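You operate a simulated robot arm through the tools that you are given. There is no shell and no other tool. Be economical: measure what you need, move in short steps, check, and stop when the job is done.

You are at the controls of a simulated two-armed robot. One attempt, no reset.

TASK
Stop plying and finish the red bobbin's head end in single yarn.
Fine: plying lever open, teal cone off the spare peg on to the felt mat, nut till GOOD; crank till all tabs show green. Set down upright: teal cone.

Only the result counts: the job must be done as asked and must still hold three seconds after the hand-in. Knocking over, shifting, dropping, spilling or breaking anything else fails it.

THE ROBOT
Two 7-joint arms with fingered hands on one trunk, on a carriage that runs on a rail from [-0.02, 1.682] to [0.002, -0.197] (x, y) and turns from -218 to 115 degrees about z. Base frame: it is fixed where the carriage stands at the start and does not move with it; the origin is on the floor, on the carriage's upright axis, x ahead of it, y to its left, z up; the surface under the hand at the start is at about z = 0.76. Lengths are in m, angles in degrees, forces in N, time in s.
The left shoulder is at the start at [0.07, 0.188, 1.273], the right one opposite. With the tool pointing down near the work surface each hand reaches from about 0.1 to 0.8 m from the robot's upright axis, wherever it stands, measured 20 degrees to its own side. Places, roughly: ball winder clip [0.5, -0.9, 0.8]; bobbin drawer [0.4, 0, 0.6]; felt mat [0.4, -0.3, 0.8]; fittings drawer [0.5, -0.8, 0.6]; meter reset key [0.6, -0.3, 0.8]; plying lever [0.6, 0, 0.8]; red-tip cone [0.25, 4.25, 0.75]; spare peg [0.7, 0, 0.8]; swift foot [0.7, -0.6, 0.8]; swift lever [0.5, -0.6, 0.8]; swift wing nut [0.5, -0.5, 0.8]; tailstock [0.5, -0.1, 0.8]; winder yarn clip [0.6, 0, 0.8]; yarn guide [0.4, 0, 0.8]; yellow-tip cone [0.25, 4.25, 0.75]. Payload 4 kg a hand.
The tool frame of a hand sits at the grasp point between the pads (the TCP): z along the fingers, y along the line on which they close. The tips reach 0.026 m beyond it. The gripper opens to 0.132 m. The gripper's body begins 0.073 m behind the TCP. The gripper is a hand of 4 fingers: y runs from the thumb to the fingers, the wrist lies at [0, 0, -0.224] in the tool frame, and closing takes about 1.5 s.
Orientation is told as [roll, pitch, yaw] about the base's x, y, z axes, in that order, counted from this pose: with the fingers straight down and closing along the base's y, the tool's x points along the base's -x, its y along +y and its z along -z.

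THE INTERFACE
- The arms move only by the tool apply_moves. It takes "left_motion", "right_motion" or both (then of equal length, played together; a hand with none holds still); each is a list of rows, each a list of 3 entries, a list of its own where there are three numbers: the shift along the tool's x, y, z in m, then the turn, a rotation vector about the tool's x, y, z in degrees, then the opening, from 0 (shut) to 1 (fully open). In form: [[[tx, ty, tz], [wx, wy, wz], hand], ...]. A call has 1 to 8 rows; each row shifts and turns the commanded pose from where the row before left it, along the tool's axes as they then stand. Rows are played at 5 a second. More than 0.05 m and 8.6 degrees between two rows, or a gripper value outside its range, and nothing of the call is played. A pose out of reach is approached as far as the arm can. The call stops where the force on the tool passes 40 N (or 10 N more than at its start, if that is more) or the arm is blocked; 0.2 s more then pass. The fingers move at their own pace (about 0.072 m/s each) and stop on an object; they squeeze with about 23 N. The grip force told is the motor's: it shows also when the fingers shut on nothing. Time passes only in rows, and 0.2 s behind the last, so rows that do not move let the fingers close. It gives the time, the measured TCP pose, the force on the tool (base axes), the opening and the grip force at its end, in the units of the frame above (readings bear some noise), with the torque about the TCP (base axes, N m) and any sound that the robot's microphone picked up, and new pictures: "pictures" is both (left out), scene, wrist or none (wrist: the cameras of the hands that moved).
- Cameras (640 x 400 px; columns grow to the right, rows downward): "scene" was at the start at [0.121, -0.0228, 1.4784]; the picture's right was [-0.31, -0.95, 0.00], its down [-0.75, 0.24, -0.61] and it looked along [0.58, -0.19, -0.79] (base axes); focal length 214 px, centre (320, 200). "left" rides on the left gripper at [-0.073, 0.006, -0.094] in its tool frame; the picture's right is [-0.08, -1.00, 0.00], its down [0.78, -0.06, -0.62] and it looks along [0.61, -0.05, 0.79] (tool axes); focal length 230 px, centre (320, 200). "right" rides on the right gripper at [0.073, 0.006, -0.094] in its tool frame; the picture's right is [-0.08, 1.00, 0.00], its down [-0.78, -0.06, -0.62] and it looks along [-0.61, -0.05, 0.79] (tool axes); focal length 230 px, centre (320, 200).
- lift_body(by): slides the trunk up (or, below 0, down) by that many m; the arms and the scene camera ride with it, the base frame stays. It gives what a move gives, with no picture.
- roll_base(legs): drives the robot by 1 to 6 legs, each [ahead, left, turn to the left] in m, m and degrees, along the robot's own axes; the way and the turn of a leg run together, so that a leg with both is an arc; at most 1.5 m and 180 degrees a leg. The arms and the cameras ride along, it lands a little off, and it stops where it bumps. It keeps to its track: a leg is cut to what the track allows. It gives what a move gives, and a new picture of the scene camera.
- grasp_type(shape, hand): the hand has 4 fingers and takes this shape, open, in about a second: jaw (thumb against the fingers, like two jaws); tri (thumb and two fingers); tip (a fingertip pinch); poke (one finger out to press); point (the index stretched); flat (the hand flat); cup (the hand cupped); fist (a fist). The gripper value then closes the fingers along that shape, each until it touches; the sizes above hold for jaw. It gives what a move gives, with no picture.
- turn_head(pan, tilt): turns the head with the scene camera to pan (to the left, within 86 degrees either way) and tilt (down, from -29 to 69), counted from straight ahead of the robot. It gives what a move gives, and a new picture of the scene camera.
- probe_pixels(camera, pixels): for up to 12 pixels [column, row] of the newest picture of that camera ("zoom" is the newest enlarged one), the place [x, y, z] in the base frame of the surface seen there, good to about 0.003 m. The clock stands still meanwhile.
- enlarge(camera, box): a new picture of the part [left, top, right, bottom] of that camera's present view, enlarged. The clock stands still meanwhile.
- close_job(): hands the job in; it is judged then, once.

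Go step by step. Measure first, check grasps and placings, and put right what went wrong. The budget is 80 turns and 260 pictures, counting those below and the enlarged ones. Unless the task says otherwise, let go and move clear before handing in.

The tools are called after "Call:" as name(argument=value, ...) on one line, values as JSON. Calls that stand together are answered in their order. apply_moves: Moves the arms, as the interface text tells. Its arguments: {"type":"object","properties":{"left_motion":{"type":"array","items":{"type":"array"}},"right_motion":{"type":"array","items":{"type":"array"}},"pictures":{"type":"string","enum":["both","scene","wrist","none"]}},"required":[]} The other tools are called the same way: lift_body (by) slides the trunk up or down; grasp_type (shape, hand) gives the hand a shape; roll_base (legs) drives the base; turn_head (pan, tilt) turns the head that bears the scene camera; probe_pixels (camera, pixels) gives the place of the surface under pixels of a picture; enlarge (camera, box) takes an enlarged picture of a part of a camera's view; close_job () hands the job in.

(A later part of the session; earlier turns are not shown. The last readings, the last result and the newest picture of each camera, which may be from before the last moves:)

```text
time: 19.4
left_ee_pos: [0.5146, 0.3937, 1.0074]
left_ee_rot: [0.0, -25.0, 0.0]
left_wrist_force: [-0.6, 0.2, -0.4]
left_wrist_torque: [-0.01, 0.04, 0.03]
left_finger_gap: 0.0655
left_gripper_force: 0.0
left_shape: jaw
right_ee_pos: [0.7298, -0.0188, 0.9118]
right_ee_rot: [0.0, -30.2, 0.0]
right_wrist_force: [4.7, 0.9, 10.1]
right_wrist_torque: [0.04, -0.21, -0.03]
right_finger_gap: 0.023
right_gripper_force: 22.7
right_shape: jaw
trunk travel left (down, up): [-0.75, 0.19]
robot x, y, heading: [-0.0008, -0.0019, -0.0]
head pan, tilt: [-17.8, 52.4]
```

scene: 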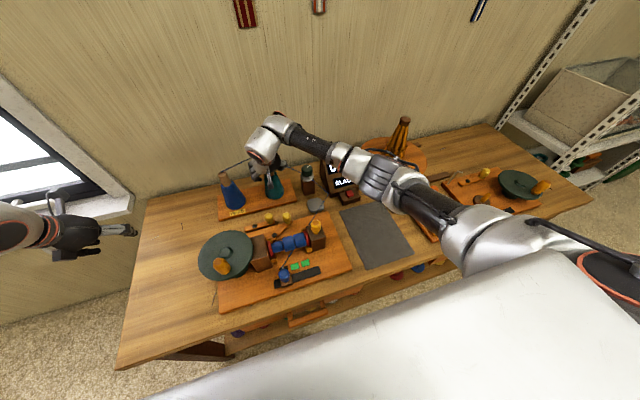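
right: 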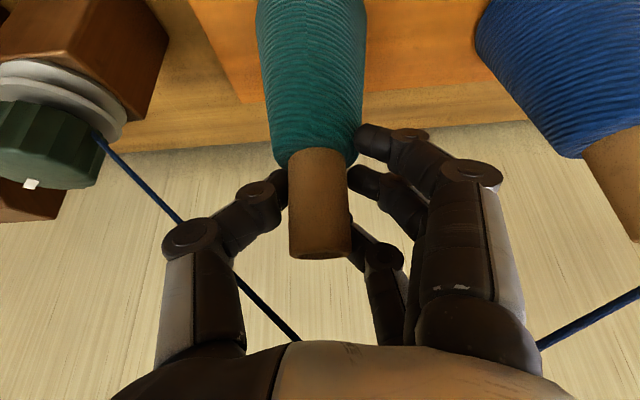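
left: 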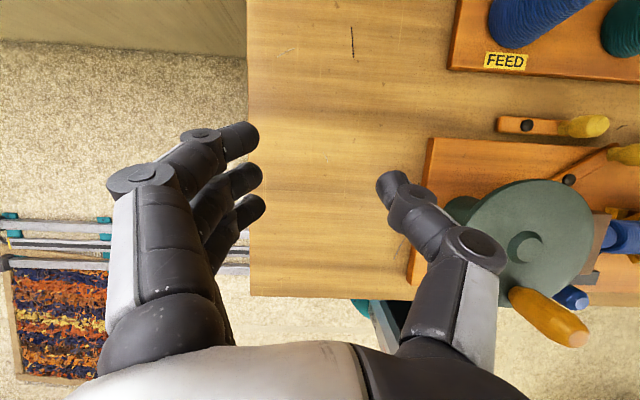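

Grip is firm (gap 0.023, 22.7 N). Lift straight up.

Call:
apply_moves(right_motion=[[[-0.01, 0, -0.0173], [0, 0, 0], 0], [[-0.0125, 0, -0.02165], [0, 0, 0], 0], [[-0.0125, 0, -0.02165], [0, 0, 0], 0], [[-0.015, 0, -0.026], [0, 0, 0], 0], [[-0.015, 0, -0.026], [0, 0, 0], 0], [[-0.015, 0, -0.026], [0, 0, 0], 0]], pictures="both")

Call:
enlarge(camera="scene", box=[220, 115, 330, 215])

```text
time: 20.8
left_ee_pos: [0.5152, 0.3942, 1.0065]
left_ee_rot: [0.0, -25.0, 0.0]
left_wrist_force: [0.1, 0.0, -0.1]
left_wrist_torque: [0.01, 0.03, 0.01]
left_finger_gap: 0.0655
left_gripper_force: 0.0
left_shape: jaw
right_ee_pos: [0.7263, -0.0179, 1.0716]
right_ee_rot: [0.0, -29.9, 0.0]
right_wrist_force: [0.9, -0.4, -2.4]
right_wrist_torque: [0.03, 0.0, 0.01]
right_finger_gap: 0.0225
right_gripper_force: 23.5
right_shape: jaw
trunk travel left (down, up): [-0.75, 0.19]
robot x, y, heading: [0.0025, -0.0031, -0.0]
head pan, tilt: [-17.8, 52.4]
```

scene: 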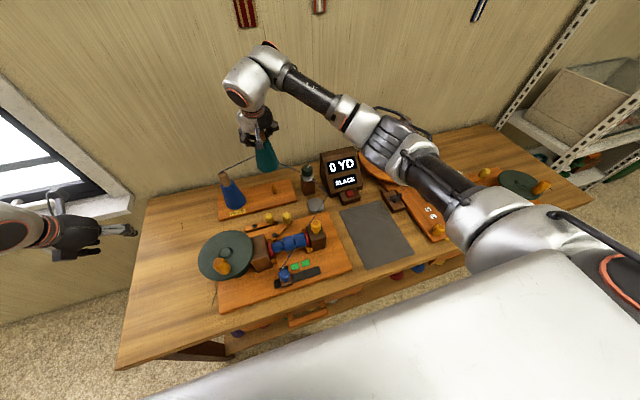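
right: 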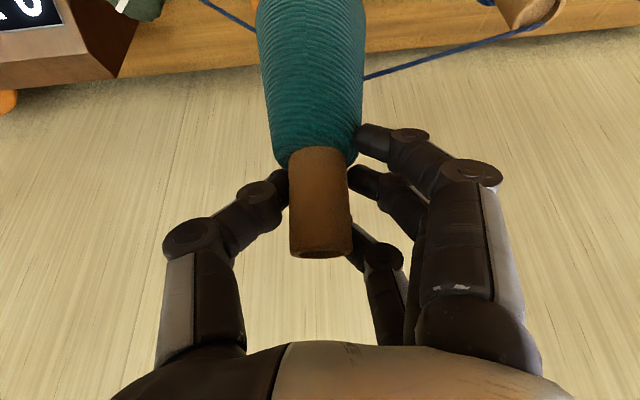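

```text
4.00 times, centred on (275, 165) of scene
```

zoom: 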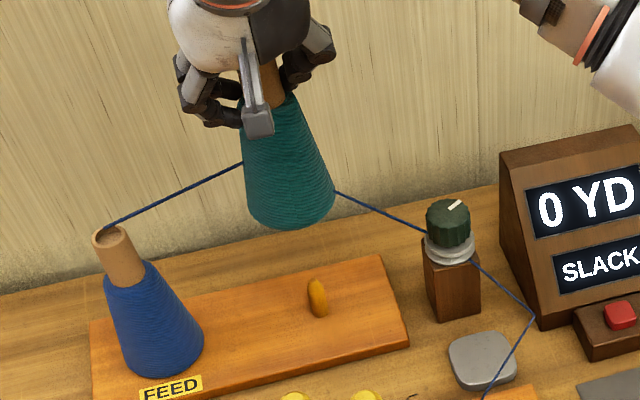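

Cone is off the peg and upright. Carry it level over the mat (target [0.43,-0.345]).

Call:
apply_moves(right_motion=[[[0.0257, -0.0327, -0.0148], [0, 0, 0], 0], [[0.0257, -0.0327, -0.0148], [0, 0, 0], 0], [[0.0257, -0.0327, -0.0148], [0, 0, 0], 0], [[0.0257, -0.0327, -0.0148], [0, 0, 0], 0], [[0.0257, -0.0327, -0.0148], [0, 0, 0], 0], [[0.0257, -0.0327, -0.0148], [0, 0, 0], 0], [[0.0257, -0.0327, -0.0148], [0, 0, 0], 0], [[0.0257, -0.0327, -0.0148], [0, 0, 0], 0]], pictures="none")

Call:
apply_moves(right_motion=[[[0.0257, -0.0327, -0.0148], [0, 0, 0], 0], [[0.0257, -0.0327, -0.0148], [0, 0, 0], 0], [[0, 0, 0], [0, 0, 0], 0]], pictures="both")

```text
time: 22.6
left_ee_pos: [0.5143, 0.3927, 1.0085]
left_ee_rot: [0.0, -25.1, 0.0]
left_wrist_force: [0.4, 0.1, 0.0]
left_wrist_torque: [0.0, 0.0, -0.02]
left_finger_gap: 0.0654
left_gripper_force: 0.0
left_shape: jaw
right_ee_pos: [0.4886, -0.2801, 1.0721]
right_ee_rot: [0.2, -30.1, 0.0]
right_wrist_force: [0.5, -0.9, -3.1]
right_wrist_torque: [0.01, -0.01, -0.05]
right_finger_gap: 0.0223
right_gripper_force: 22.8
right_shape: jaw
trunk travel left (down, up): [-0.75, 0.19]
robot x, y, heading: [-0.0025, -0.002, 0.1]
head pan, tilt: [-17.8, 52.4]
```

```text
time: 23.4
left_ee_pos: [0.5165, 0.394, 1.0051]
left_ee_rot: [-0.1, -24.9, 0.1]
left_wrist_force: [0.7, -0.3, 0.4]
left_wrist_torque: [0.0, 0.04, -0.04]
left_finger_gap: 0.0655
left_gripper_force: 0.0
left_shape: jaw
right_ee_pos: [0.4304, -0.3428, 1.0696]
right_ee_rot: [-0.2, -30.0, 0.1]
right_wrist_force: [1.1, 0.8, -3.4]
right_wrist_torque: [0.02, 0.0, -0.04]
right_finger_gap: 0.022
right_gripper_force: 23.0
right_shape: jaw
trunk travel left (down, up): [-0.75, 0.19]
robot x, y, heading: [0.0008, 0.0029, 0.2]
head pan, tilt: [-17.8, 52.4]
```

scene: 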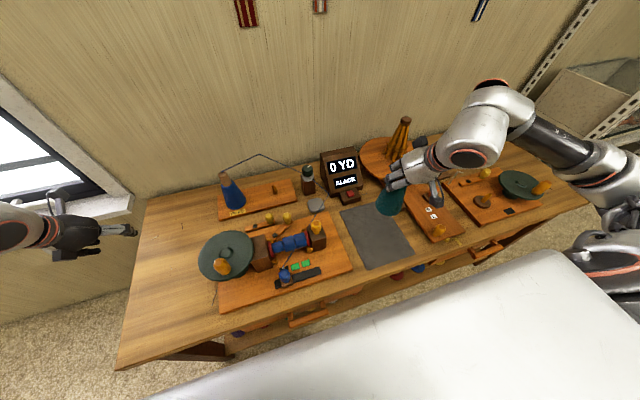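
right: 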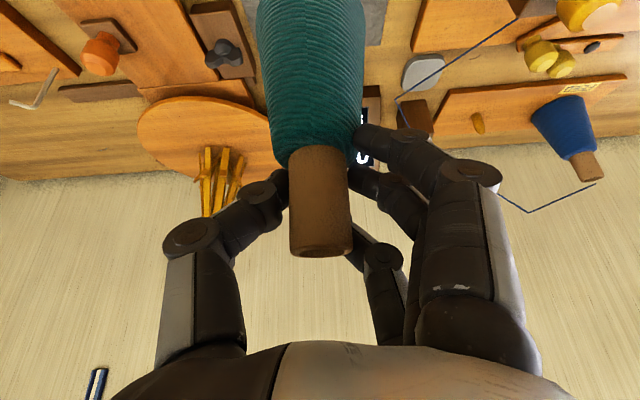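

Over the mat. Lower 0.155 m, then check contact.

Call:
apply_moves(right_motion=[[[0.0155, 0, 0.02685], [0, 0, 0], 0], [[0.0155, 0, 0.02685], [0, 0, 0], 0], [[0.0155, 0, 0.02685], [0, 0, 0], 0], [[0.0155, 0, 0.02685], [0, 0, 0], 0], [[0.0125, 0, 0.0216], [0, 0, 0], 0], [[0.005, 0, 0.00866], [0, 0, 0], 0], [[0, 0, 0], [0, 0, 0], 0]], pictures="both")

Call:
enlarge(camera="scene", box=[330, 170, 440, 270])

```text
time: 25.0
left_ee_pos: [0.516, 0.393, 1.0071]
left_ee_rot: [0.1, -25.0, 0.0]
left_wrist_force: [-0.5, 0.2, 0.3]
left_wrist_torque: [-0.01, 0.0, -0.02]
left_finger_gap: 0.0655
left_gripper_force: 0.0
left_shape: jaw
right_ee_pos: [0.4302, -0.3448, 0.9132]
right_ee_rot: [0.0, -30.0, 0.0]
right_wrist_force: [0.0, 0.6, -2.7]
right_wrist_torque: [0.02, -0.03, -0.01]
right_finger_gap: 0.0221
right_gripper_force: 22.8
right_shape: jaw
trunk travel left (down, up): [-0.75, 0.19]
robot x, y, heading: [-0.0034, 0.0015, -0.2]
head pan, tilt: [-17.8, 52.4]
```

scene: 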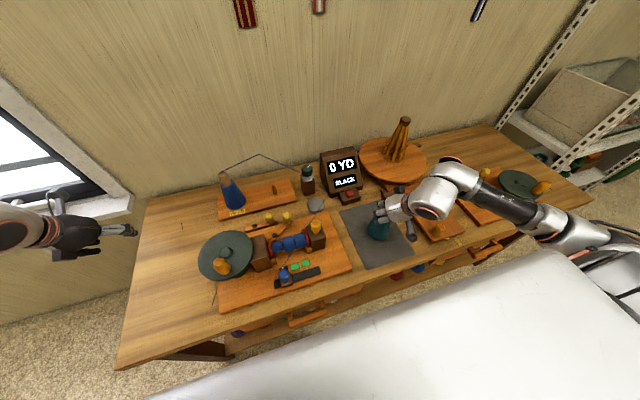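
right: 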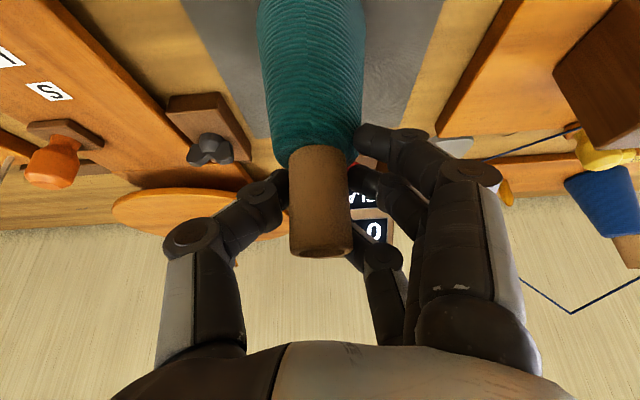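

```text
4.00 times, centred on (385, 220) of scene
```

zoom: 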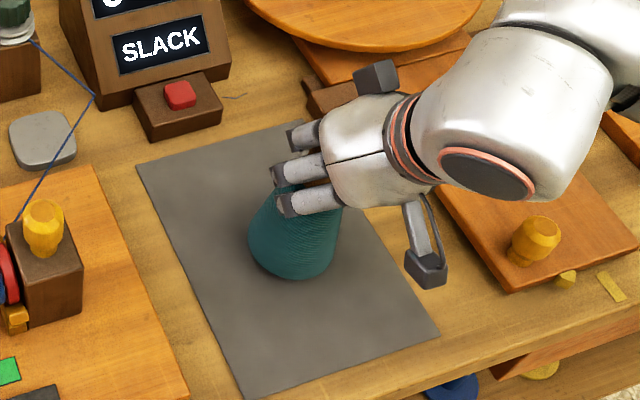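

Not touching yet (force −2.7, the cone's weight). Lower in 4 mm steps until the mat takes it.

Call:
apply_moves(right_motion=[[[0.002, 0, 0.00346], [0, 0, 0], 0], [[0.002, 0, 0.00346], [0, 0, 0], 0], [[0, 0, 0], [0, 0, 0], 0]], pictures="none")

```text
time: 25.8
left_ee_pos: [0.515, 0.3932, 1.0072]
left_ee_rot: [0.0, -25.0, 0.0]
left_wrist_force: [0.3, 0.4, 0.8]
left_wrist_torque: [-0.01, -0.02, -0.04]
left_finger_gap: 0.0652
left_gripper_force: 0.0
left_shape: jaw
right_ee_pos: [0.4307, -0.3457, 0.9058]
right_ee_rot: [0.0, -30.0, 0.0]
right_wrist_force: [-0.7, 0.1, -2.3]
right_wrist_torque: [0.0, 0.03, 0.0]
right_finger_gap: 0.0222
right_gripper_force: 23.0
right_shape: jaw
trunk travel left (down, up): [-0.75, 0.19]
robot x, y, heading: [-0.0054, 0.0017, -0.1]
head pan, tilt: [-17.8, 52.4]
```

Call:
apply_moves(right_motion=[[[0.0015, 0, 0.0026], [0, 0, 0], 0], [[0.001, 0, 0.00173], [0, 0, 0], 0], [[0, 0, 0], [0, 0, 0], 0]], pictures="none")

```text
time: 26.6
left_ee_pos: [0.5144, 0.3937, 1.0076]
left_ee_rot: [0.0, -25.0, 0.0]
left_wrist_force: [-0.2, -0.2, -0.3]
left_wrist_torque: [0.0, 0.02, 0.03]
left_finger_gap: 0.0652
left_gripper_force: 0.1
left_shape: jaw
right_ee_pos: [0.4318, -0.3437, 0.9007]
right_ee_rot: [0.0, -30.1, 0.0]
right_wrist_force: [2.3, -1.6, 5.0]
right_wrist_torque: [0.02, -0.06, 0.03]
right_finger_gap: 0.0221
right_gripper_force: 23.1
right_shape: jaw
trunk travel left (down, up): [-0.75, 0.19]
robot x, y, heading: [-0.0013, -0.0003, -0.0]
head pan, tilt: [-17.8, 52.4]
```

The mat carries it now (+5 N). Open and withdraw along the tool.

Call:
apply_moves(right_motion=[[[0, 0, 0], [0, 0, 0], 0.25], [[0, 0, 0], [0, 0, 0], 0.4], [[0, 0, 0], [0, 0, 0], 0.5], [[0, 0, 0], [0, 0, 0], 0.5], [[0, 0, -0.03], [0, 0, 0], 0.5], [[0, 0, -0.04], [0, 0, 0], 0.5], [[0, 0, -0.045], [0, 0, 0], 0.5], [[0, 0, -0.045], [0, 0, 0], 0.5]], pictures="both")

Call:
enlarge(camera="scene", box=[290, 150, 440, 270])

```text
time: 28.4
left_ee_pos: [0.5154, 0.3941, 1.0076]
left_ee_rot: [-0.1, -25.0, 0.0]
left_wrist_force: [-1.0, 0.0, -0.1]
left_wrist_torque: [-0.02, 0.0, 0.01]
left_finger_gap: 0.0655
left_gripper_force: 0.1
left_shape: jaw
right_ee_pos: [0.3796, -0.357, 1.0261]
right_ee_rot: [0.2, -29.9, 0.0]
right_wrist_force: [-0.3, -1.0, -0.2]
right_wrist_torque: [0.02, -0.02, 0.01]
right_finger_gap: 0.0656
right_gripper_force: 0.1
right_shape: jaw
right hand out of reach, approached as far as the arm can: row 7, 8
trunk travel left (down, up): [-0.75, 0.19]
robot x, y, heading: [0.0004, 0.0026, 0.0]
head pan, tilt: [-17.8, 52.4]
```

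scene: 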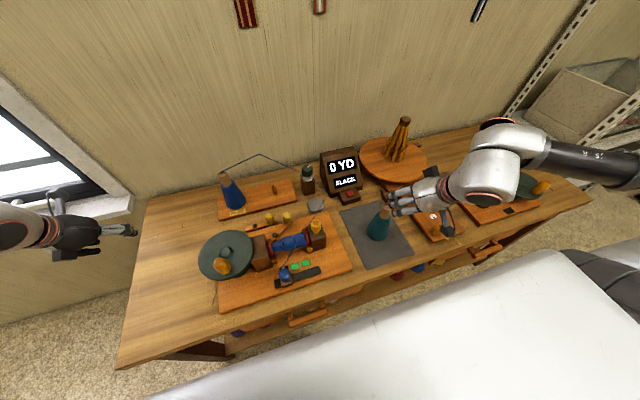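
right: 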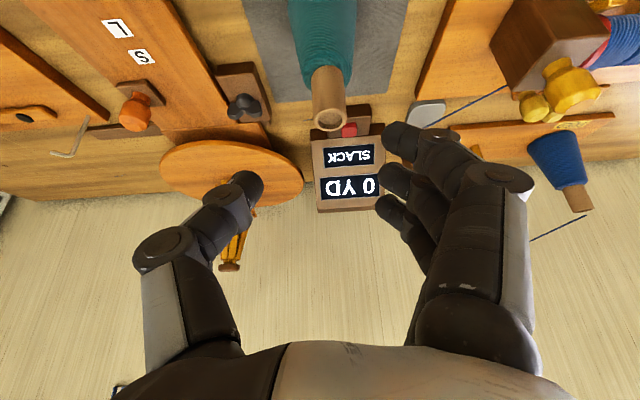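

```text
3.33 times, centred on (365, 210) of scene
```

zoom: 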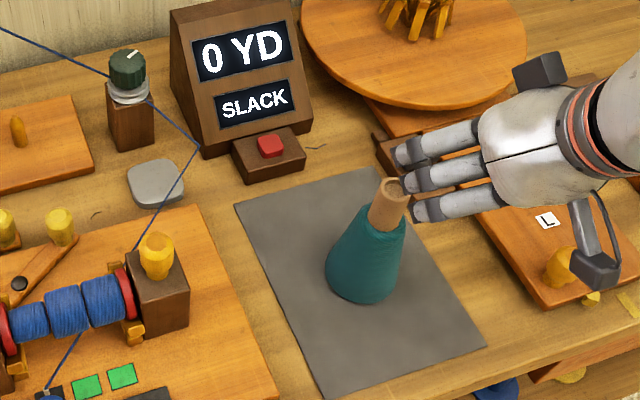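

The cone stands upright on the mat (zoom (365,255)). Now the tension nut at about [0.696,-0.155,0.89]: raise the right hand, bring it vertical and travel over.

Call:
apply_moves(right_motion=[[[-0.02, 0, -0.0346], [0, 0, 0], 0.5], [[-0.02, 0, -0.0346], [0, 0, 0], 0.5], [[0, 0, 0], [0, 7.5, 0], 0.5], [[0, 0, 0], [0, 7.5, 0], 0.5], [[0, 0, 0], [0, 7.5, 0], 0.5], [[0, 0, 0], [0, 7.5, 0], 0.5], [[-0.0395, 0.0253, 0], [0, 0, 0], 0.5], [[-0.0395, 0.0253, 0], [0, 0, 0], 0.5]], pictures="none")

Call:
apply_moves(right_motion=[[[-0.0395, 0.0253, 0], [0, 0, 0], 0.5], [[-0.0395, 0.0253, 0], [0, 0, 0], 0.5], [[-0.0395, 0.0253, 0], [0, 0, 0], 0.5], [[-0.0395, 0.0253, 0], [0, 0, 0], 0.5], [[0, 0, 0], [0, 0, 0], 0.5]], pictures="both")

```text
time: 30.2
left_ee_pos: [0.5171, 0.395, 1.0055]
left_ee_rot: [-0.1, -24.9, 0.2]
left_wrist_force: [-0.2, 0.3, -0.2]
left_wrist_torque: [-0.04, 0.04, -0.02]
left_finger_gap: 0.0652
left_gripper_force: 0.0
left_shape: jaw
right_ee_pos: [0.4591, -0.3038, 1.1034]
right_ee_rot: [-0.1, 0.1, 0.1]
right_wrist_force: [0.1, 0.6, -0.4]
right_wrist_torque: [0.01, -0.03, 0.04]
right_finger_gap: 0.0662
right_gripper_force: 0.2
right_shape: jaw
trunk travel left (down, up): [-0.75, 0.19]
robot x, y, heading: [-0.0018, -0.0009, 0.0]
head pan, tilt: [-17.8, 52.4]
```

```text
time: 31.4
left_ee_pos: [0.5127, 0.3935, 1.0082]
left_ee_rot: [0.0, -25.1, 0.0]
left_wrist_force: [-0.2, 0.0, 0.2]
left_wrist_torque: [-0.01, -0.01, -0.01]
left_finger_gap: 0.0651
left_gripper_force: 0.0
left_shape: jaw
right_ee_pos: [0.6072, -0.2144, 1.1055]
right_ee_rot: [0.1, -0.2, -0.1]
right_wrist_force: [0.2, -0.2, 0.6]
right_wrist_torque: [0.02, -0.04, -0.01]
right_finger_gap: 0.0657
right_gripper_force: 0.1
right_shape: jaw
right hand out of reach, approached as far as the arm can: row 4
trunk travel left (down, up): [-0.75, 0.19]
robot x, y, heading: [0.001, -0.0037, -0.0]
head pan, tilt: [-17.8, 52.4]
```

scene: 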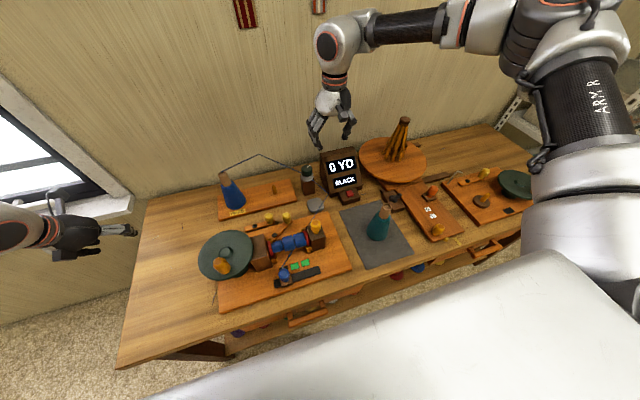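
right: 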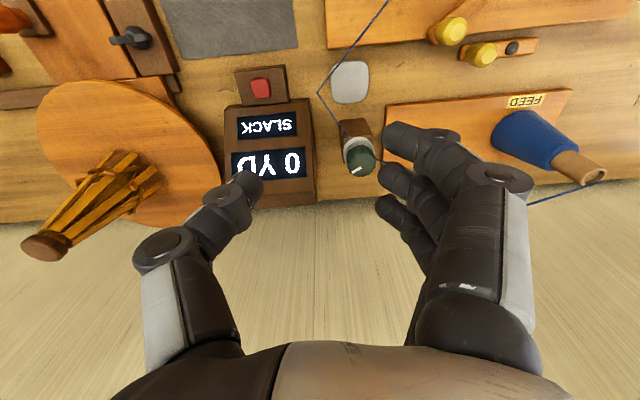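

Row 4 was flagged out of reach at this height; I try lower, since reach is best near the surface: first down, then forward.

Call:
apply_moves(right_motion=[[[0, 0, 0.03], [0, 0, 0], 0.5], [[0, 0, 0.03], [0, 0, 0], 0.5], [[-0.03, 0.02, 0.02], [0, 0, 0], 0.5], [[-0.03, 0.02, 0], [0, 0, 0], 0.5], [[-0.03, 0.02, 0], [0, 0, 0], 0.5], [[0, 0, 0], [0, 0, 0], 0.5]], pictures="wrist")

```text
time: 32.8
left_ee_pos: [0.5153, 0.3945, 1.0066]
left_ee_rot: [0.0, -25.0, 0.0]
left_wrist_force: [0.1, -0.3, 0.6]
left_wrist_torque: [0.0, 0.01, 0.02]
left_finger_gap: 0.0653
left_gripper_force: 0.2
left_shape: jaw
right_ee_pos: [0.6099, -0.2299, 1.0613]
right_ee_rot: [0.1, 0.1, 0.1]
right_wrist_force: [-0.7, -0.6, 0.0]
right_wrist_torque: [0.0, 0.03, -0.01]
right_finger_gap: 0.066
right_gripper_force: 0.1
right_shape: jaw
right hand out of reach, approached as far as the arm can: row 1, 2, 3, 4, 5
trunk travel left (down, up): [-0.75, 0.19]
robot x, y, heading: [0.0016, 0.0004, -0.1]
head pan, tilt: [-17.8, 52.4]
```

right: 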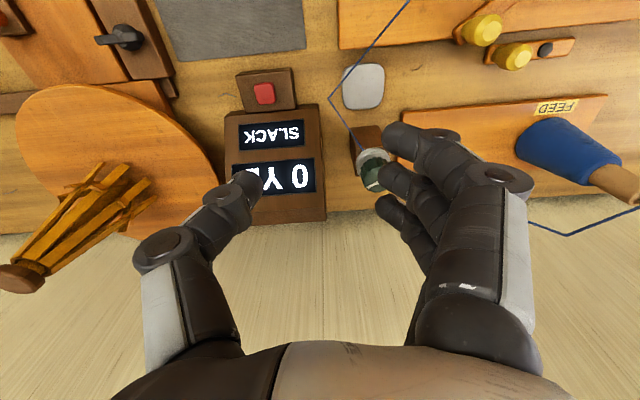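

The right arm seems caught in a poor elbow posture. I'll go back to its earlier good pose near [0.58,-0.36,1.21] and look at the posture.

Call:
apply_moves(right_motion=[[[0, 0, -0.04], [0, 0, 0], 0.5], [[0, -0.03, -0.035], [0, 0, 0], 0.5], [[0, -0.03, -0.035], [0, 0, 0], 0.5], [[0, -0.03, -0.03], [0, 0, 0], 0.5], [[0, -0.03, 0], [0, 0, 0], 0.5], [[0, -0.03, 0], [0, 0, 0], 0.5], [[0, 0, 0], [0, 0, 0], 0.5]], pictures="scene")

```text
time: 34.4
left_ee_pos: [0.5144, 0.3937, 1.0068]
left_ee_rot: [0.0, -25.0, 0.0]
left_wrist_force: [0.0, -0.8, -0.3]
left_wrist_torque: [-0.01, 0.01, 0.01]
left_finger_gap: 0.0652
left_gripper_force: 0.1
left_shape: jaw
right_ee_pos: [0.6119, -0.3797, 1.2029]
right_ee_rot: [0.0, 0.0, -0.1]
right_wrist_force: [-0.2, 0.0, 0.4]
right_wrist_torque: [0.03, 0.01, 0.0]
right_finger_gap: 0.066
right_gripper_force: 0.1
right_shape: jaw
trunk travel left (down, up): [-0.75, 0.19]
robot x, y, heading: [0.003, 0.0004, -0.1]
head pan, tilt: [-17.8, 52.4]
```

scene: 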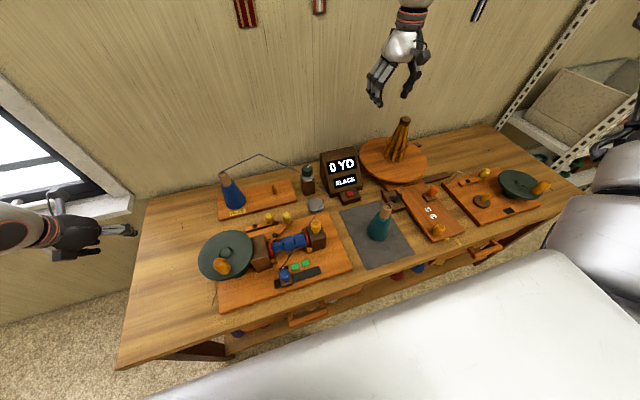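

Pose reached. Now try over the nut at this height first, then descend.

Call:
apply_moves(right_motion=[[[-0.014, 0.0375, 0], [0, 0, 0], 0.5], [[-0.014, 0.0375, 0], [0, 0, 0], 0.5], [[-0.014, 0.0375, 0], [0, 0, 0], 0.5], [[-0.014, 0.0375, 0], [0, 0, 0], 0.5], [[-0.014, 0.0375, 0], [0, 0, 0], 0.5], [[-0.014, 0.0375, 0], [0, 0, 0], 0.5], [[0, 0, 0.03], [0, 0, 0], 0.5], [[0, 0, 0.03], [0, 0, 0], 0.5]], pictures="scene")

```text
time: 36.2
left_ee_pos: [0.5156, 0.393, 1.0062]
left_ee_rot: [0.0, -25.0, 0.0]
left_wrist_force: [0.3, -0.3, 0.3]
left_wrist_torque: [-0.02, 0.01, 0.0]
left_finger_gap: 0.0654
left_gripper_force: 0.0
left_shape: jaw
right_ee_pos: [0.6265, -0.2256, 1.1334]
right_ee_rot: [0.1, -0.1, -0.1]
right_wrist_force: [-0.3, 0.3, -0.4]
right_wrist_torque: [0.0, -0.03, -0.02]
right_finger_gap: 0.0658
right_gripper_force: 0.2
right_shape: jaw
right hand out of reach, approached as far as the arm can: row 4, 5, 6
trunk travel left (down, up): [-0.75, 0.19]
robot x, y, heading: [-0.0013, 0.0017, -0.2]
head pan, tilt: [-17.8, 52.4]
```

scene: 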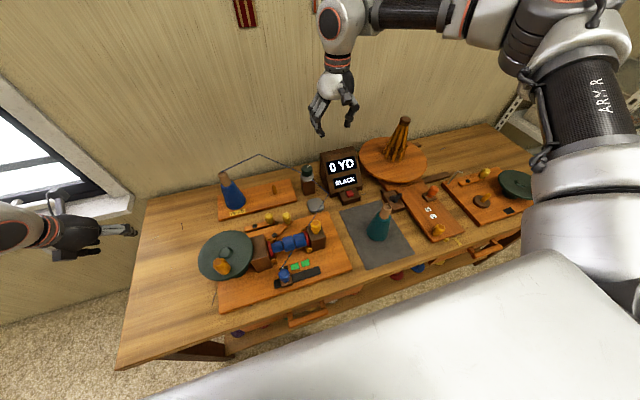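

The right arm's reach runs out going leftward. Rolling the base 0.13 m to the left puts the nut about 20° on the right side; hands are high and clear.

Call:
roll_base(legs=[[0, 0.13, 0]])

```text
time: 37.5
left_ee_pos: [0.5146, 0.5219, 1.0069]
left_ee_rot: [0.0, -25.0, 0.0]
left_wrist_force: [-0.5, -0.1, 0.3]
left_wrist_torque: [0.05, 0.02, 0.03]
left_finger_gap: 0.0654
left_gripper_force: 0.0
left_shape: jaw
right_ee_pos: [0.6233, -0.0962, 1.1329]
right_ee_rot: [0.3, -0.1, -0.2]
right_wrist_force: [0.3, -0.6, -0.4]
right_wrist_torque: [0.02, 0.01, 0.01]
right_finger_gap: 0.0658
right_gripper_force: 0.2
right_shape: jaw
trunk travel left (down, up): [-0.75, 0.19]
robot x, y, heading: [0.0009, 0.1342, -0.3]
head pan, tilt: [-17.8, 52.4]
```

scene: 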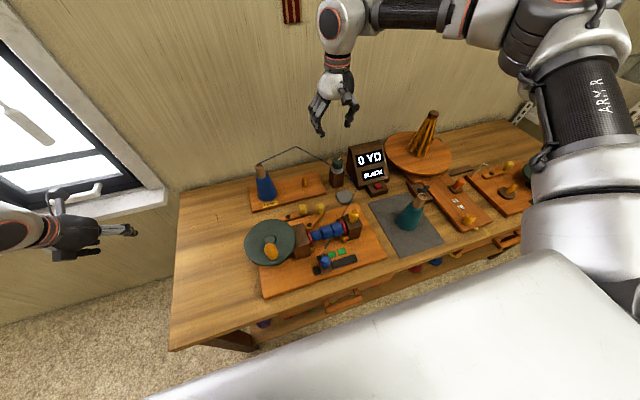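

Now go toward a point above the nut [0.696,-0.155,1.01].

Call:
apply_moves(right_motion=[[[-0.018, -0.0148, 0], [0, 0, 0], 0.5], [[-0.018, -0.0148, 0.01], [0, 0, 0], 0.5], [[-0.018, -0.0148, 0.04], [0, 0, 0], 0.5], [[-0.018, -0.0148, 0.04], [0, 0, 0], 0.5], [[0, 0, 0.02], [0, 0, 0], 0.5], [[0, 0, 0], [0, 0, 0], 0.5]], pictures="wrist")

```text
time: 38.9
left_ee_pos: [0.5137, 0.5243, 1.0073]
left_ee_rot: [0.0, -25.0, 0.0]
left_wrist_force: [-0.2, -0.3, -0.3]
left_wrist_torque: [-0.01, -0.03, -0.01]
left_finger_gap: 0.0655
left_gripper_force: 0.0
left_shape: jaw
right_ee_pos: [0.6525, -0.1768, 1.0383]
right_ee_rot: [0.2, -0.2, -0.2]
right_wrist_force: [0.1, -0.2, -0.4]
right_wrist_torque: [0.01, 0.02, 0.01]
right_finger_gap: 0.0661
right_gripper_force: 0.1
right_shape: jaw
right hand out of reach, approached as far as the arm can: row 1, 2, 3, 4, 5
trunk travel left (down, up): [-0.75, 0.19]
robot x, y, heading: [-0.0024, 0.128, 0.1]
head pan, tilt: [-17.8, 52.4]
```

right: 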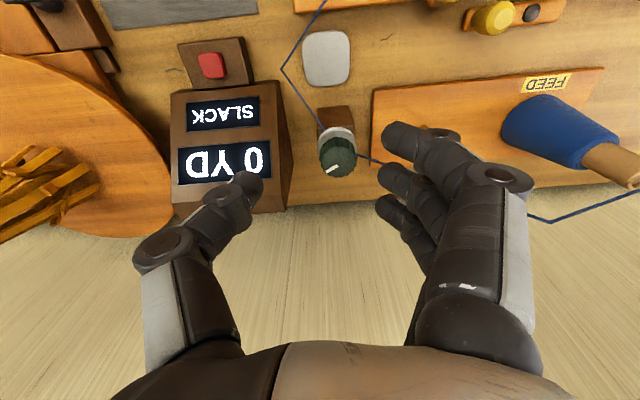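

Still limited, probably by a wrist joint; turning the hand's yaw may free it. Try yawing 24° and then advancing.

Call:
apply_moves(right_motion=[[[0, 0, 0], [0, 0, 8], 0.5], [[0, 0, 0], [0, 0, 8], 0.5], [[0, 0, 0], [0, 0, 8], 0.5], [[0, 0, 0.01], [0, 0, 0], 0.5]], pictures="none")

```text
time: 39.9
left_ee_pos: [0.5148, 0.5241, 1.0062]
left_ee_rot: [-0.1, -25.0, 0.0]
left_wrist_force: [0.9, 0.0, -0.7]
left_wrist_torque: [0.02, 0.02, -0.02]
left_finger_gap: 0.0651
left_gripper_force: 0.0
left_shape: jaw
right_ee_pos: [0.6497, -0.1796, 1.0293]
right_ee_rot: [0.3, 0.0, -24.2]
right_wrist_force: [0.4, -0.7, 0.8]
right_wrist_torque: [0.01, 0.03, 0.03]
right_finger_gap: 0.0658
right_gripper_force: 0.0
right_shape: jaw
right hand out of reach, approached as far as the arm can: row 4
trunk travel left (down, up): [-0.75, 0.19]
robot x, y, heading: [-0.003, 0.1315, -0.2]
head pan, tilt: [-17.8, 52.4]
```

Yaw is free; extension is the limit (shoulder–wrist ≈0.6 m). Turning the robot left brings the right shoulder forward: I'll raise the hand, roll back to y≈0 and turn 45° left.

Call:
apply_moves(right_motion=[[[0.03, 0, -0.035], [0, 0, 0], 0.5], [[0.03, 0, -0.035], [0, 0, 0], 0.5], [[0.03, 0, -0.035], [0, 0, 0], 0.5], [[0, 0, 0], [0, 0, 0], 0.5]], pictures="none")

Call:
roll_base(legs=[[0, -0.13, 0], [0, 0, 45]])

Call:
turn_head(pan=-62, tilt=52)

```text
time: 40.9
left_ee_pos: [0.513, 0.5236, 1.0063]
left_ee_rot: [0.0, -25.0, 0.0]
left_wrist_force: [0.3, -0.3, 0.1]
left_wrist_torque: [0.02, 0.0, 0.02]
left_finger_gap: 0.0651
left_gripper_force: 0.0
left_shape: jaw
right_ee_pos: [0.5687, -0.1426, 1.1369]
right_ee_rot: [0.2, 0.1, -24.1]
right_wrist_force: [-0.7, -0.9, -0.2]
right_wrist_torque: [-0.02, -0.04, -0.01]
right_finger_gap: 0.0658
right_gripper_force: 0.0
right_shape: jaw
trunk travel left (down, up): [-0.75, 0.19]
robot x, y, heading: [-0.0006, 0.1292, -0.1]
head pan, tilt: [-17.8, 52.4]
```

```text
time: 44.3
left_ee_pos: [0.0731, 0.6466, 1.0069]
left_ee_rot: [-0.1, -25.1, 46.1]
left_wrist_force: [-0.4, -0.2, 0.4]
left_wrist_torque: [0.0, 0.0, 0.0]
left_finger_gap: 0.0655
left_gripper_force: 0.1
left_shape: jaw
right_ee_pos: [0.5916, 0.2242, 1.1373]
right_ee_rot: [0.3, -0.1, 22.1]
right_wrist_force: [0.2, -0.4, -0.1]
right_wrist_torque: [-0.01, -0.01, 0.05]
right_finger_gap: 0.0657
right_gripper_force: 0.0
right_shape: jaw
trunk travel left (down, up): [-0.75, 0.19]
robot x, y, heading: [0.0019, 0.0046, 46.0]
head pan, tilt: [-17.8, 52.4]
```

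scene: 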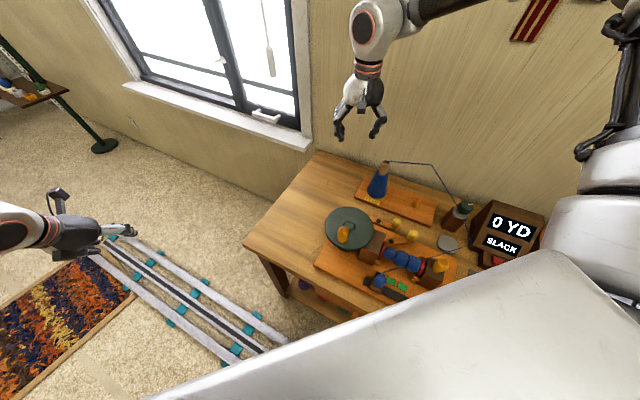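

```text
time: 45.4
left_ee_pos: [0.0724, 0.646, 1.0057]
left_ee_rot: [0.0, -25.1, 46.0]
left_wrist_force: [-0.4, -0.9, -0.2]
left_wrist_torque: [0.03, 0.03, 0.02]
left_finger_gap: 0.065
left_gripper_force: 0.0
left_shape: jaw
right_ee_pos: [0.5913, 0.2261, 1.1371]
right_ee_rot: [0.2, -0.1, 22.1]
right_wrist_force: [0.6, 0.0, -0.6]
right_wrist_torque: [0.03, -0.03, 0.0]
right_finger_gap: 0.0659
right_gripper_force: 0.0
right_shape: jaw
trunk travel left (down, up): [-0.75, 0.19]
robot x, y, heading: [0.0011, 0.0057, 46.0]
head pan, tilt: [-62.0, 52.0]
```

scene: 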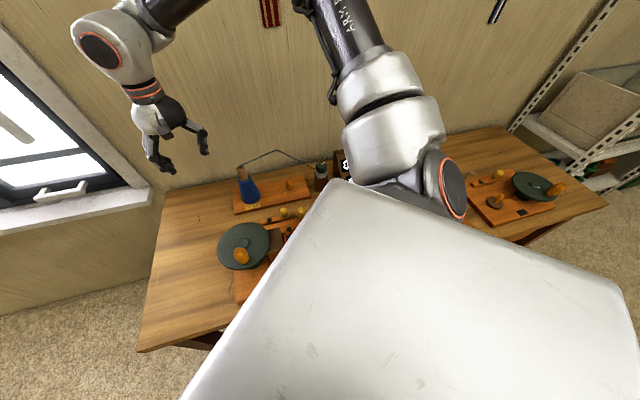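

Now bring the right hand over the nut (d ≈ [0.105,-0.381]) keeping yaw 22°.

Call:
apply_moves(right_motion=[[[0.0058, -0.049, 0], [0, 0, 0], 0.5], [[0.0058, -0.049, 0], [0, 0, 0], 0.5], [[0.0058, -0.049, 0], [0, 0, 0], 0.5], [[0.0058, -0.049, 0], [0, 0, 0], 0.5], [[0.0058, -0.049, 0], [0, 0, 0], 0.5], [[0.0058, -0.049, 0], [0, 0, 0], 0.5], [[0.0058, -0.049, 0], [0, 0, 0], 0.5], [[0.0058, -0.049, 0], [0, 0, 0], 0.5]], pictures="wrist")

Call:
apply_moves(right_motion=[[[0, 0, 0.04], [0, 0, 0], 0.5], [[0, 0, 0.04], [0, 0, 0], 0.5], [[0, 0, 0.03], [0, 0, 0], 0.5], [[0, 0, 0], [0, 0, 0], 0.5]], pictures="both")

```text
time: 47.2
left_ee_pos: [0.0734, 0.6451, 1.0076]
left_ee_rot: [-0.1, -25.1, 46.0]
left_wrist_force: [-0.2, 0.4, 0.1]
left_wrist_torque: [0.03, 0.0, -0.02]
left_finger_gap: 0.0652
left_gripper_force: 0.0
left_shape: jaw
right_ee_pos: [0.695, -0.1602, 1.1375]
right_ee_rot: [0.3, -0.1, 22.1]
right_wrist_force: [-0.6, -0.3, 0.6]
right_wrist_torque: [0.03, -0.01, -0.02]
right_finger_gap: 0.0658
right_gripper_force: 0.0
right_shape: jaw
trunk travel left (down, up): [-0.75, 0.19]
robot x, y, heading: [-0.0036, -0.0025, 45.8]
head pan, tilt: [-62.0, 52.0]
```

right: 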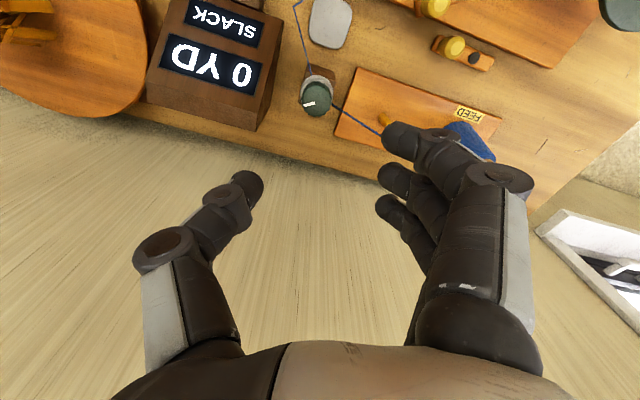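

```text
time: 48.2
left_ee_pos: [0.0717, 0.6479, 1.0064]
left_ee_rot: [0.0, -25.0, 46.2]
left_wrist_force: [0.0, 0.6, -0.1]
left_wrist_torque: [-0.02, 0.03, 0.02]
left_finger_gap: 0.0652
left_gripper_force: 0.0
left_shape: jaw
right_ee_pos: [0.6977, -0.1549, 1.024]
right_ee_rot: [0.2, 0.0, 22.1]
right_wrist_force: [-0.9, 0.1, 0.0]
right_wrist_torque: [-0.02, -0.02, 0.0]
right_finger_gap: 0.0656
right_gripper_force: 0.0
right_shape: jaw
trunk travel left (down, up): [-0.75, 0.19]
robot x, y, heading: [0.002, 0.0038, 46.0]
head pan, tilt: [-62.0, 52.0]
```

scene: 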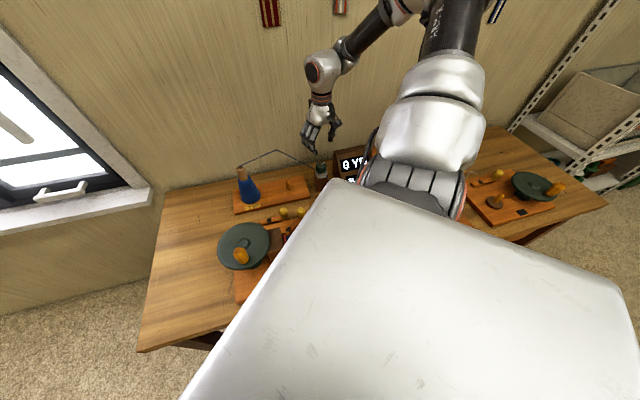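
right: 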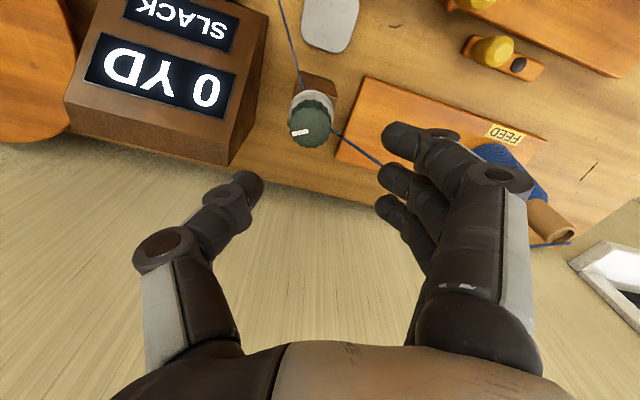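

Reach is fine now. Probe the nut exactly (right (310,125)).

Call:
probe_pixels(camera="right", pixels=[[312, 122], [295, 125], [328, 125], [311, 105], [311, 143], [311, 96], [240, 60], [230, 160]])

Call:
enlarge(camera="right", box=[250, 60, 370, 170])

```text
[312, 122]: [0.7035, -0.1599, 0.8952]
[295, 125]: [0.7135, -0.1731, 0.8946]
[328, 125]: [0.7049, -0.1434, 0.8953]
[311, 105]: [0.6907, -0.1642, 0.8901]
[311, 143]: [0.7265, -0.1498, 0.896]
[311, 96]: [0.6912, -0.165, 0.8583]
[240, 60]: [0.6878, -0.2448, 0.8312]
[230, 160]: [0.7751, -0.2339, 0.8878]
```

```text
3.64 times, centred on (310, 115) of right
```

zoom: 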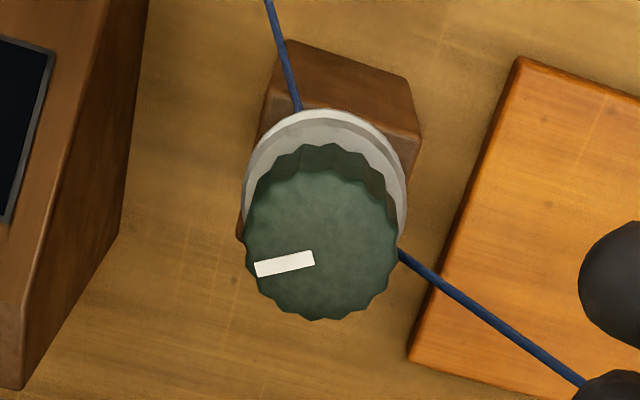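

Nut centre ≈ [0.708,-0.158], top 0.895. Descend and grip.

Call:
apply_moves(right_motion=[[[-0.0042, -0.0033, 0.034], [0, 0, 0], 0.5], [[-0.0042, -0.0034, 0.034], [0, 0, 0], 0.5], [[0, 0, 0.034], [0, 0, 0], 0.5], [[0, 0, 0.034], [0, 0, 0], 0.5], [[0, 0, 0], [0, 0, 0], 0], [[0, 0, 0], [0, 0, 0], 0], [[0, 0, 0], [0, 0, 0], 0], [[0, 0, 0], [0, 0, 0], 0]], pictures="wrist")

```text
time: 50.0
left_ee_pos: [0.0732, 0.6464, 1.0081]
left_ee_rot: [0.0, -25.0, 46.1]
left_wrist_force: [-1.2, 0.4, 0.0]
left_wrist_torque: [-0.01, -0.02, 0.0]
left_finger_gap: 0.0651
left_gripper_force: 0.0
left_shape: jaw
right_ee_pos: [0.7074, -0.1576, 0.8879]
right_ee_rot: [0.2, -0.1, 22.2]
right_wrist_force: [-0.2, -1.9, -2.4]
right_wrist_torque: [0.02, -0.03, -0.01]
right_finger_gap: 0.0247
right_gripper_force: 22.7
right_shape: jaw
trunk travel left (down, up): [-0.75, 0.19]
robot x, y, heading: [-0.0008, -0.0009, 46.2]
head pan, tilt: [-62.0, 52.0]
```

right: 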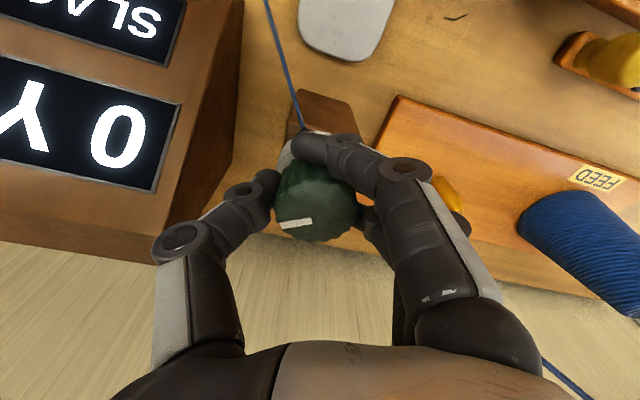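

Firm grip on the nut; SLACK still shown. Turn clockwise 24° and read.

Call:
apply_moves(right_motion=[[[0, 0, 0], [0, 0, 8], 0], [[0, 0, 0], [0, 0, 8], 0], [[0, 0, 0], [0, 0, 8], 0], [[0, 0, 0], [0, 0, 0], 0]], pictures="both")

```text
time: 51.0
left_ee_pos: [0.0739, 0.6471, 1.0074]
left_ee_rot: [0.0, -24.9, 46.1]
left_wrist_force: [-0.5, 0.5, -0.3]
left_wrist_torque: [-0.03, -0.02, -0.03]
left_finger_gap: 0.0654
left_gripper_force: 0.0
left_shape: jaw
right_ee_pos: [0.7092, -0.1577, 0.8887]
right_ee_rot: [0.3, -0.1, -1.9]
right_wrist_force: [3.3, 2.5, -7.6]
right_wrist_torque: [0.25, -0.1, 0.05]
right_finger_gap: 0.024
right_gripper_force: 23.1
right_shape: jaw
trunk travel left (down, up): [-0.75, 0.19]
robot x, y, heading: [0.0005, 0.0048, 46.2]
head pan, tilt: [-62.0, 52.0]
```

scene: 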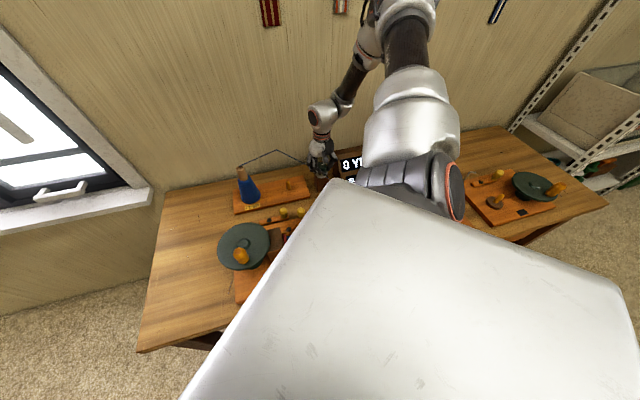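
right: 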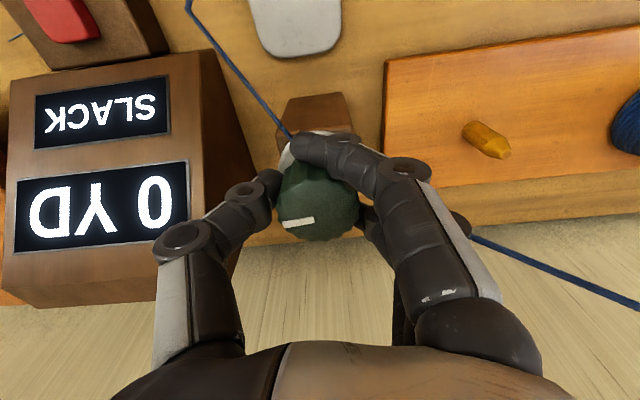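

The nut turns with the hand; still SLACK. Continue 32° clockwise.

Call:
apply_moves(right_motion=[[[0, 0, 0], [0, 0, 8], 0], [[0, 0, 0], [0, 0, 8], 0], [[0, 0, 0], [0, 0, 8], 0], [[0, 0, 0], [0, 0, 8], 0], [[0, 0, 0], [0, 0, 0], 0]], pictures="wrist")

```text
time: 52.2
left_ee_pos: [0.0731, 0.6476, 1.007]
left_ee_rot: [0.0, -24.9, 46.2]
left_wrist_force: [0.8, -0.9, -0.6]
left_wrist_torque: [0.0, 0.02, -0.03]
left_finger_gap: 0.0654
left_gripper_force: 0.0
left_shape: jaw
right_ee_pos: [0.7078, -0.1565, 0.8877]
right_ee_rot: [0.1, 0.2, -33.9]
right_wrist_force: [9.7, 4.9, -0.5]
right_wrist_torque: [0.21, -0.36, 0.08]
right_finger_gap: 0.023
right_gripper_force: 23.5
right_shape: jaw
trunk travel left (down, up): [-0.75, 0.19]
robot x, y, heading: [-0.0067, 0.0028, 46.0]
head pan, tilt: [-62.0, 52.0]
```

right: 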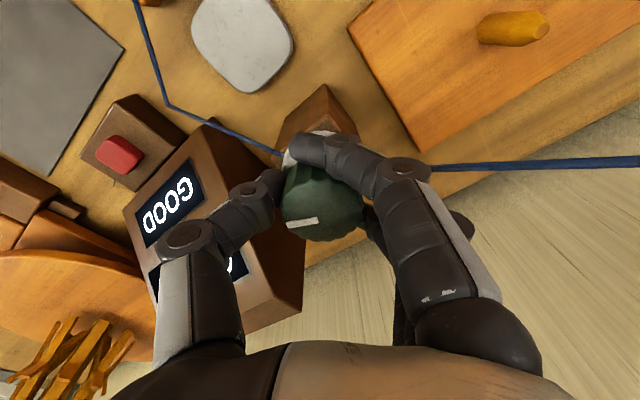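

The meter reads GOOD (right (170,205)). Release and rise, then check it still reads GOOD.

Call:
apply_moves(right_motion=[[[0, 0, 0], [0, 0, 0], 0.3], [[0, 0, 0], [0, 0, 0], 0.5], [[0, 0, 0], [0, 0, 0], 0.5], [[0, 0, -0.04], [0, 0, 0], 0.5], [[0, 0, -0.045], [0, 0, 0], 0.5], [[0, 0, -0.045], [0, 0, 0], 0.5], [[0, 0, -0.045], [0, 0, 0], 0.5], [[0, 0, -0.045], [0, 0, 0], 0.5]], pictures="wrist")

```text
time: 54.0
left_ee_pos: [0.0712, 0.6448, 1.0085]
left_ee_rot: [-0.1, -25.1, 46.1]
left_wrist_force: [-0.9, 0.3, 0.1]
left_wrist_torque: [0.01, -0.01, -0.02]
left_finger_gap: 0.0654
left_gripper_force: 0.0
left_shape: jaw
right_ee_pos: [0.7062, -0.161, 1.1123]
right_ee_rot: [0.1, 0.1, -34.0]
right_wrist_force: [-0.6, -1.0, 0.5]
right_wrist_torque: [0.02, 0.0, 0.0]
right_finger_gap: 0.0654
right_gripper_force: 0.0
right_shape: jaw
trunk travel left (down, up): [-0.75, 0.19]
robot x, y, heading: [0.0044, 0.003, 46.2]
head pan, tilt: [-62.0, 52.0]
```

right: 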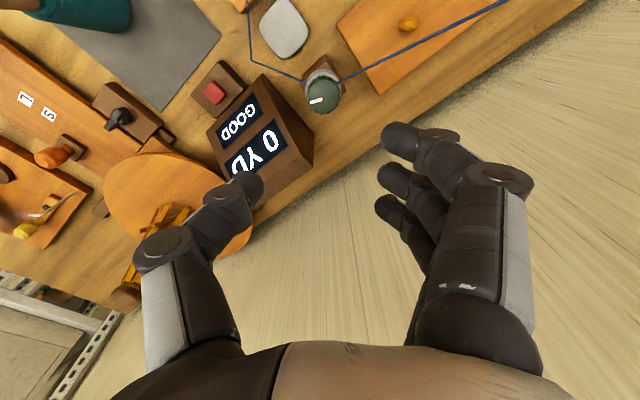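

GOOD holds. Now turn the robot back for the crank work with the left hand and re-aim the head.

Call:
roll_base(legs=[[0, 0, -46]])

Call:
turn_head(pan=-2, tilt=55)

Call:
enlarge(camera="scene", box=[180, 150, 400, 330])

```text
time: 56.5
left_ee_pos: [0.521, 0.3895, 1.0073]
left_ee_rot: [0.0, -25.0, -0.9]
left_wrist_force: [0.5, -1.1, -0.9]
left_wrist_torque: [-0.03, -0.01, -0.01]
left_finger_gap: 0.0654
left_gripper_force: 0.1
left_shape: jaw
right_ee_pos: [0.3623, -0.6248, 1.1114]
right_ee_rot: [0.2, 0.0, -80.9]
right_wrist_force: [-0.1, -0.2, 0.3]
right_wrist_torque: [-0.01, 0.0, 0.03]
right_finger_gap: 0.0653
right_gripper_force: 0.1
right_shape: jaw
trunk travel left (down, up): [-0.75, 0.19]
robot x, y, heading: [-0.0003, 0.0042, -0.8]
head pan, tilt: [-62.0, 52.0]
```

scene: 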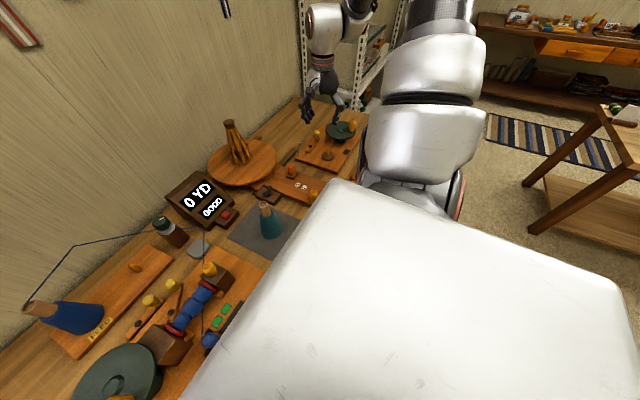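

```text
time: 57.8
left_ee_pos: [0.5218, 0.3897, 1.0084]
left_ee_rot: [0.1, -25.0, -0.9]
left_wrist_force: [-0.5, 0.9, 0.6]
left_wrist_torque: [-0.01, 0.02, -0.01]
left_finger_gap: 0.0654
left_gripper_force: 0.1
left_shape: jaw
right_ee_pos: [0.3638, -0.6238, 1.1117]
right_ee_rot: [0.2, 0.1, -81.0]
right_wrist_force: [0.6, -0.3, 1.0]
right_wrist_torque: [0.0, 0.01, 0.02]
right_finger_gap: 0.0655
right_gripper_force: 0.1
right_shape: jaw
trunk travel left (down, up): [-0.75, 0.19]
robot x, y, heading: [0.0023, 0.0049, -0.8]
head pan, tilt: [-2.0, 55.0]
```

scene: 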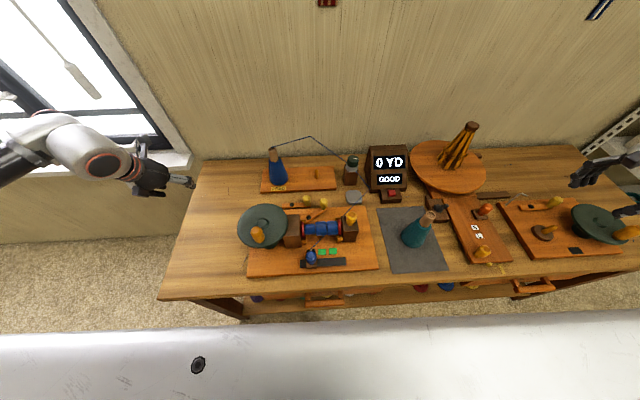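

```text
2.22 times, centred on (290, 240) of scene
```

zoom: 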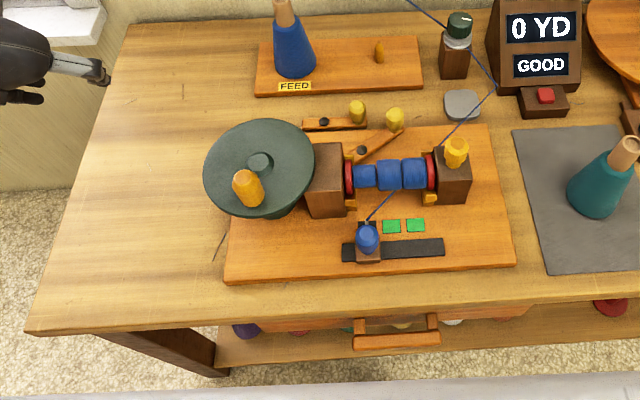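

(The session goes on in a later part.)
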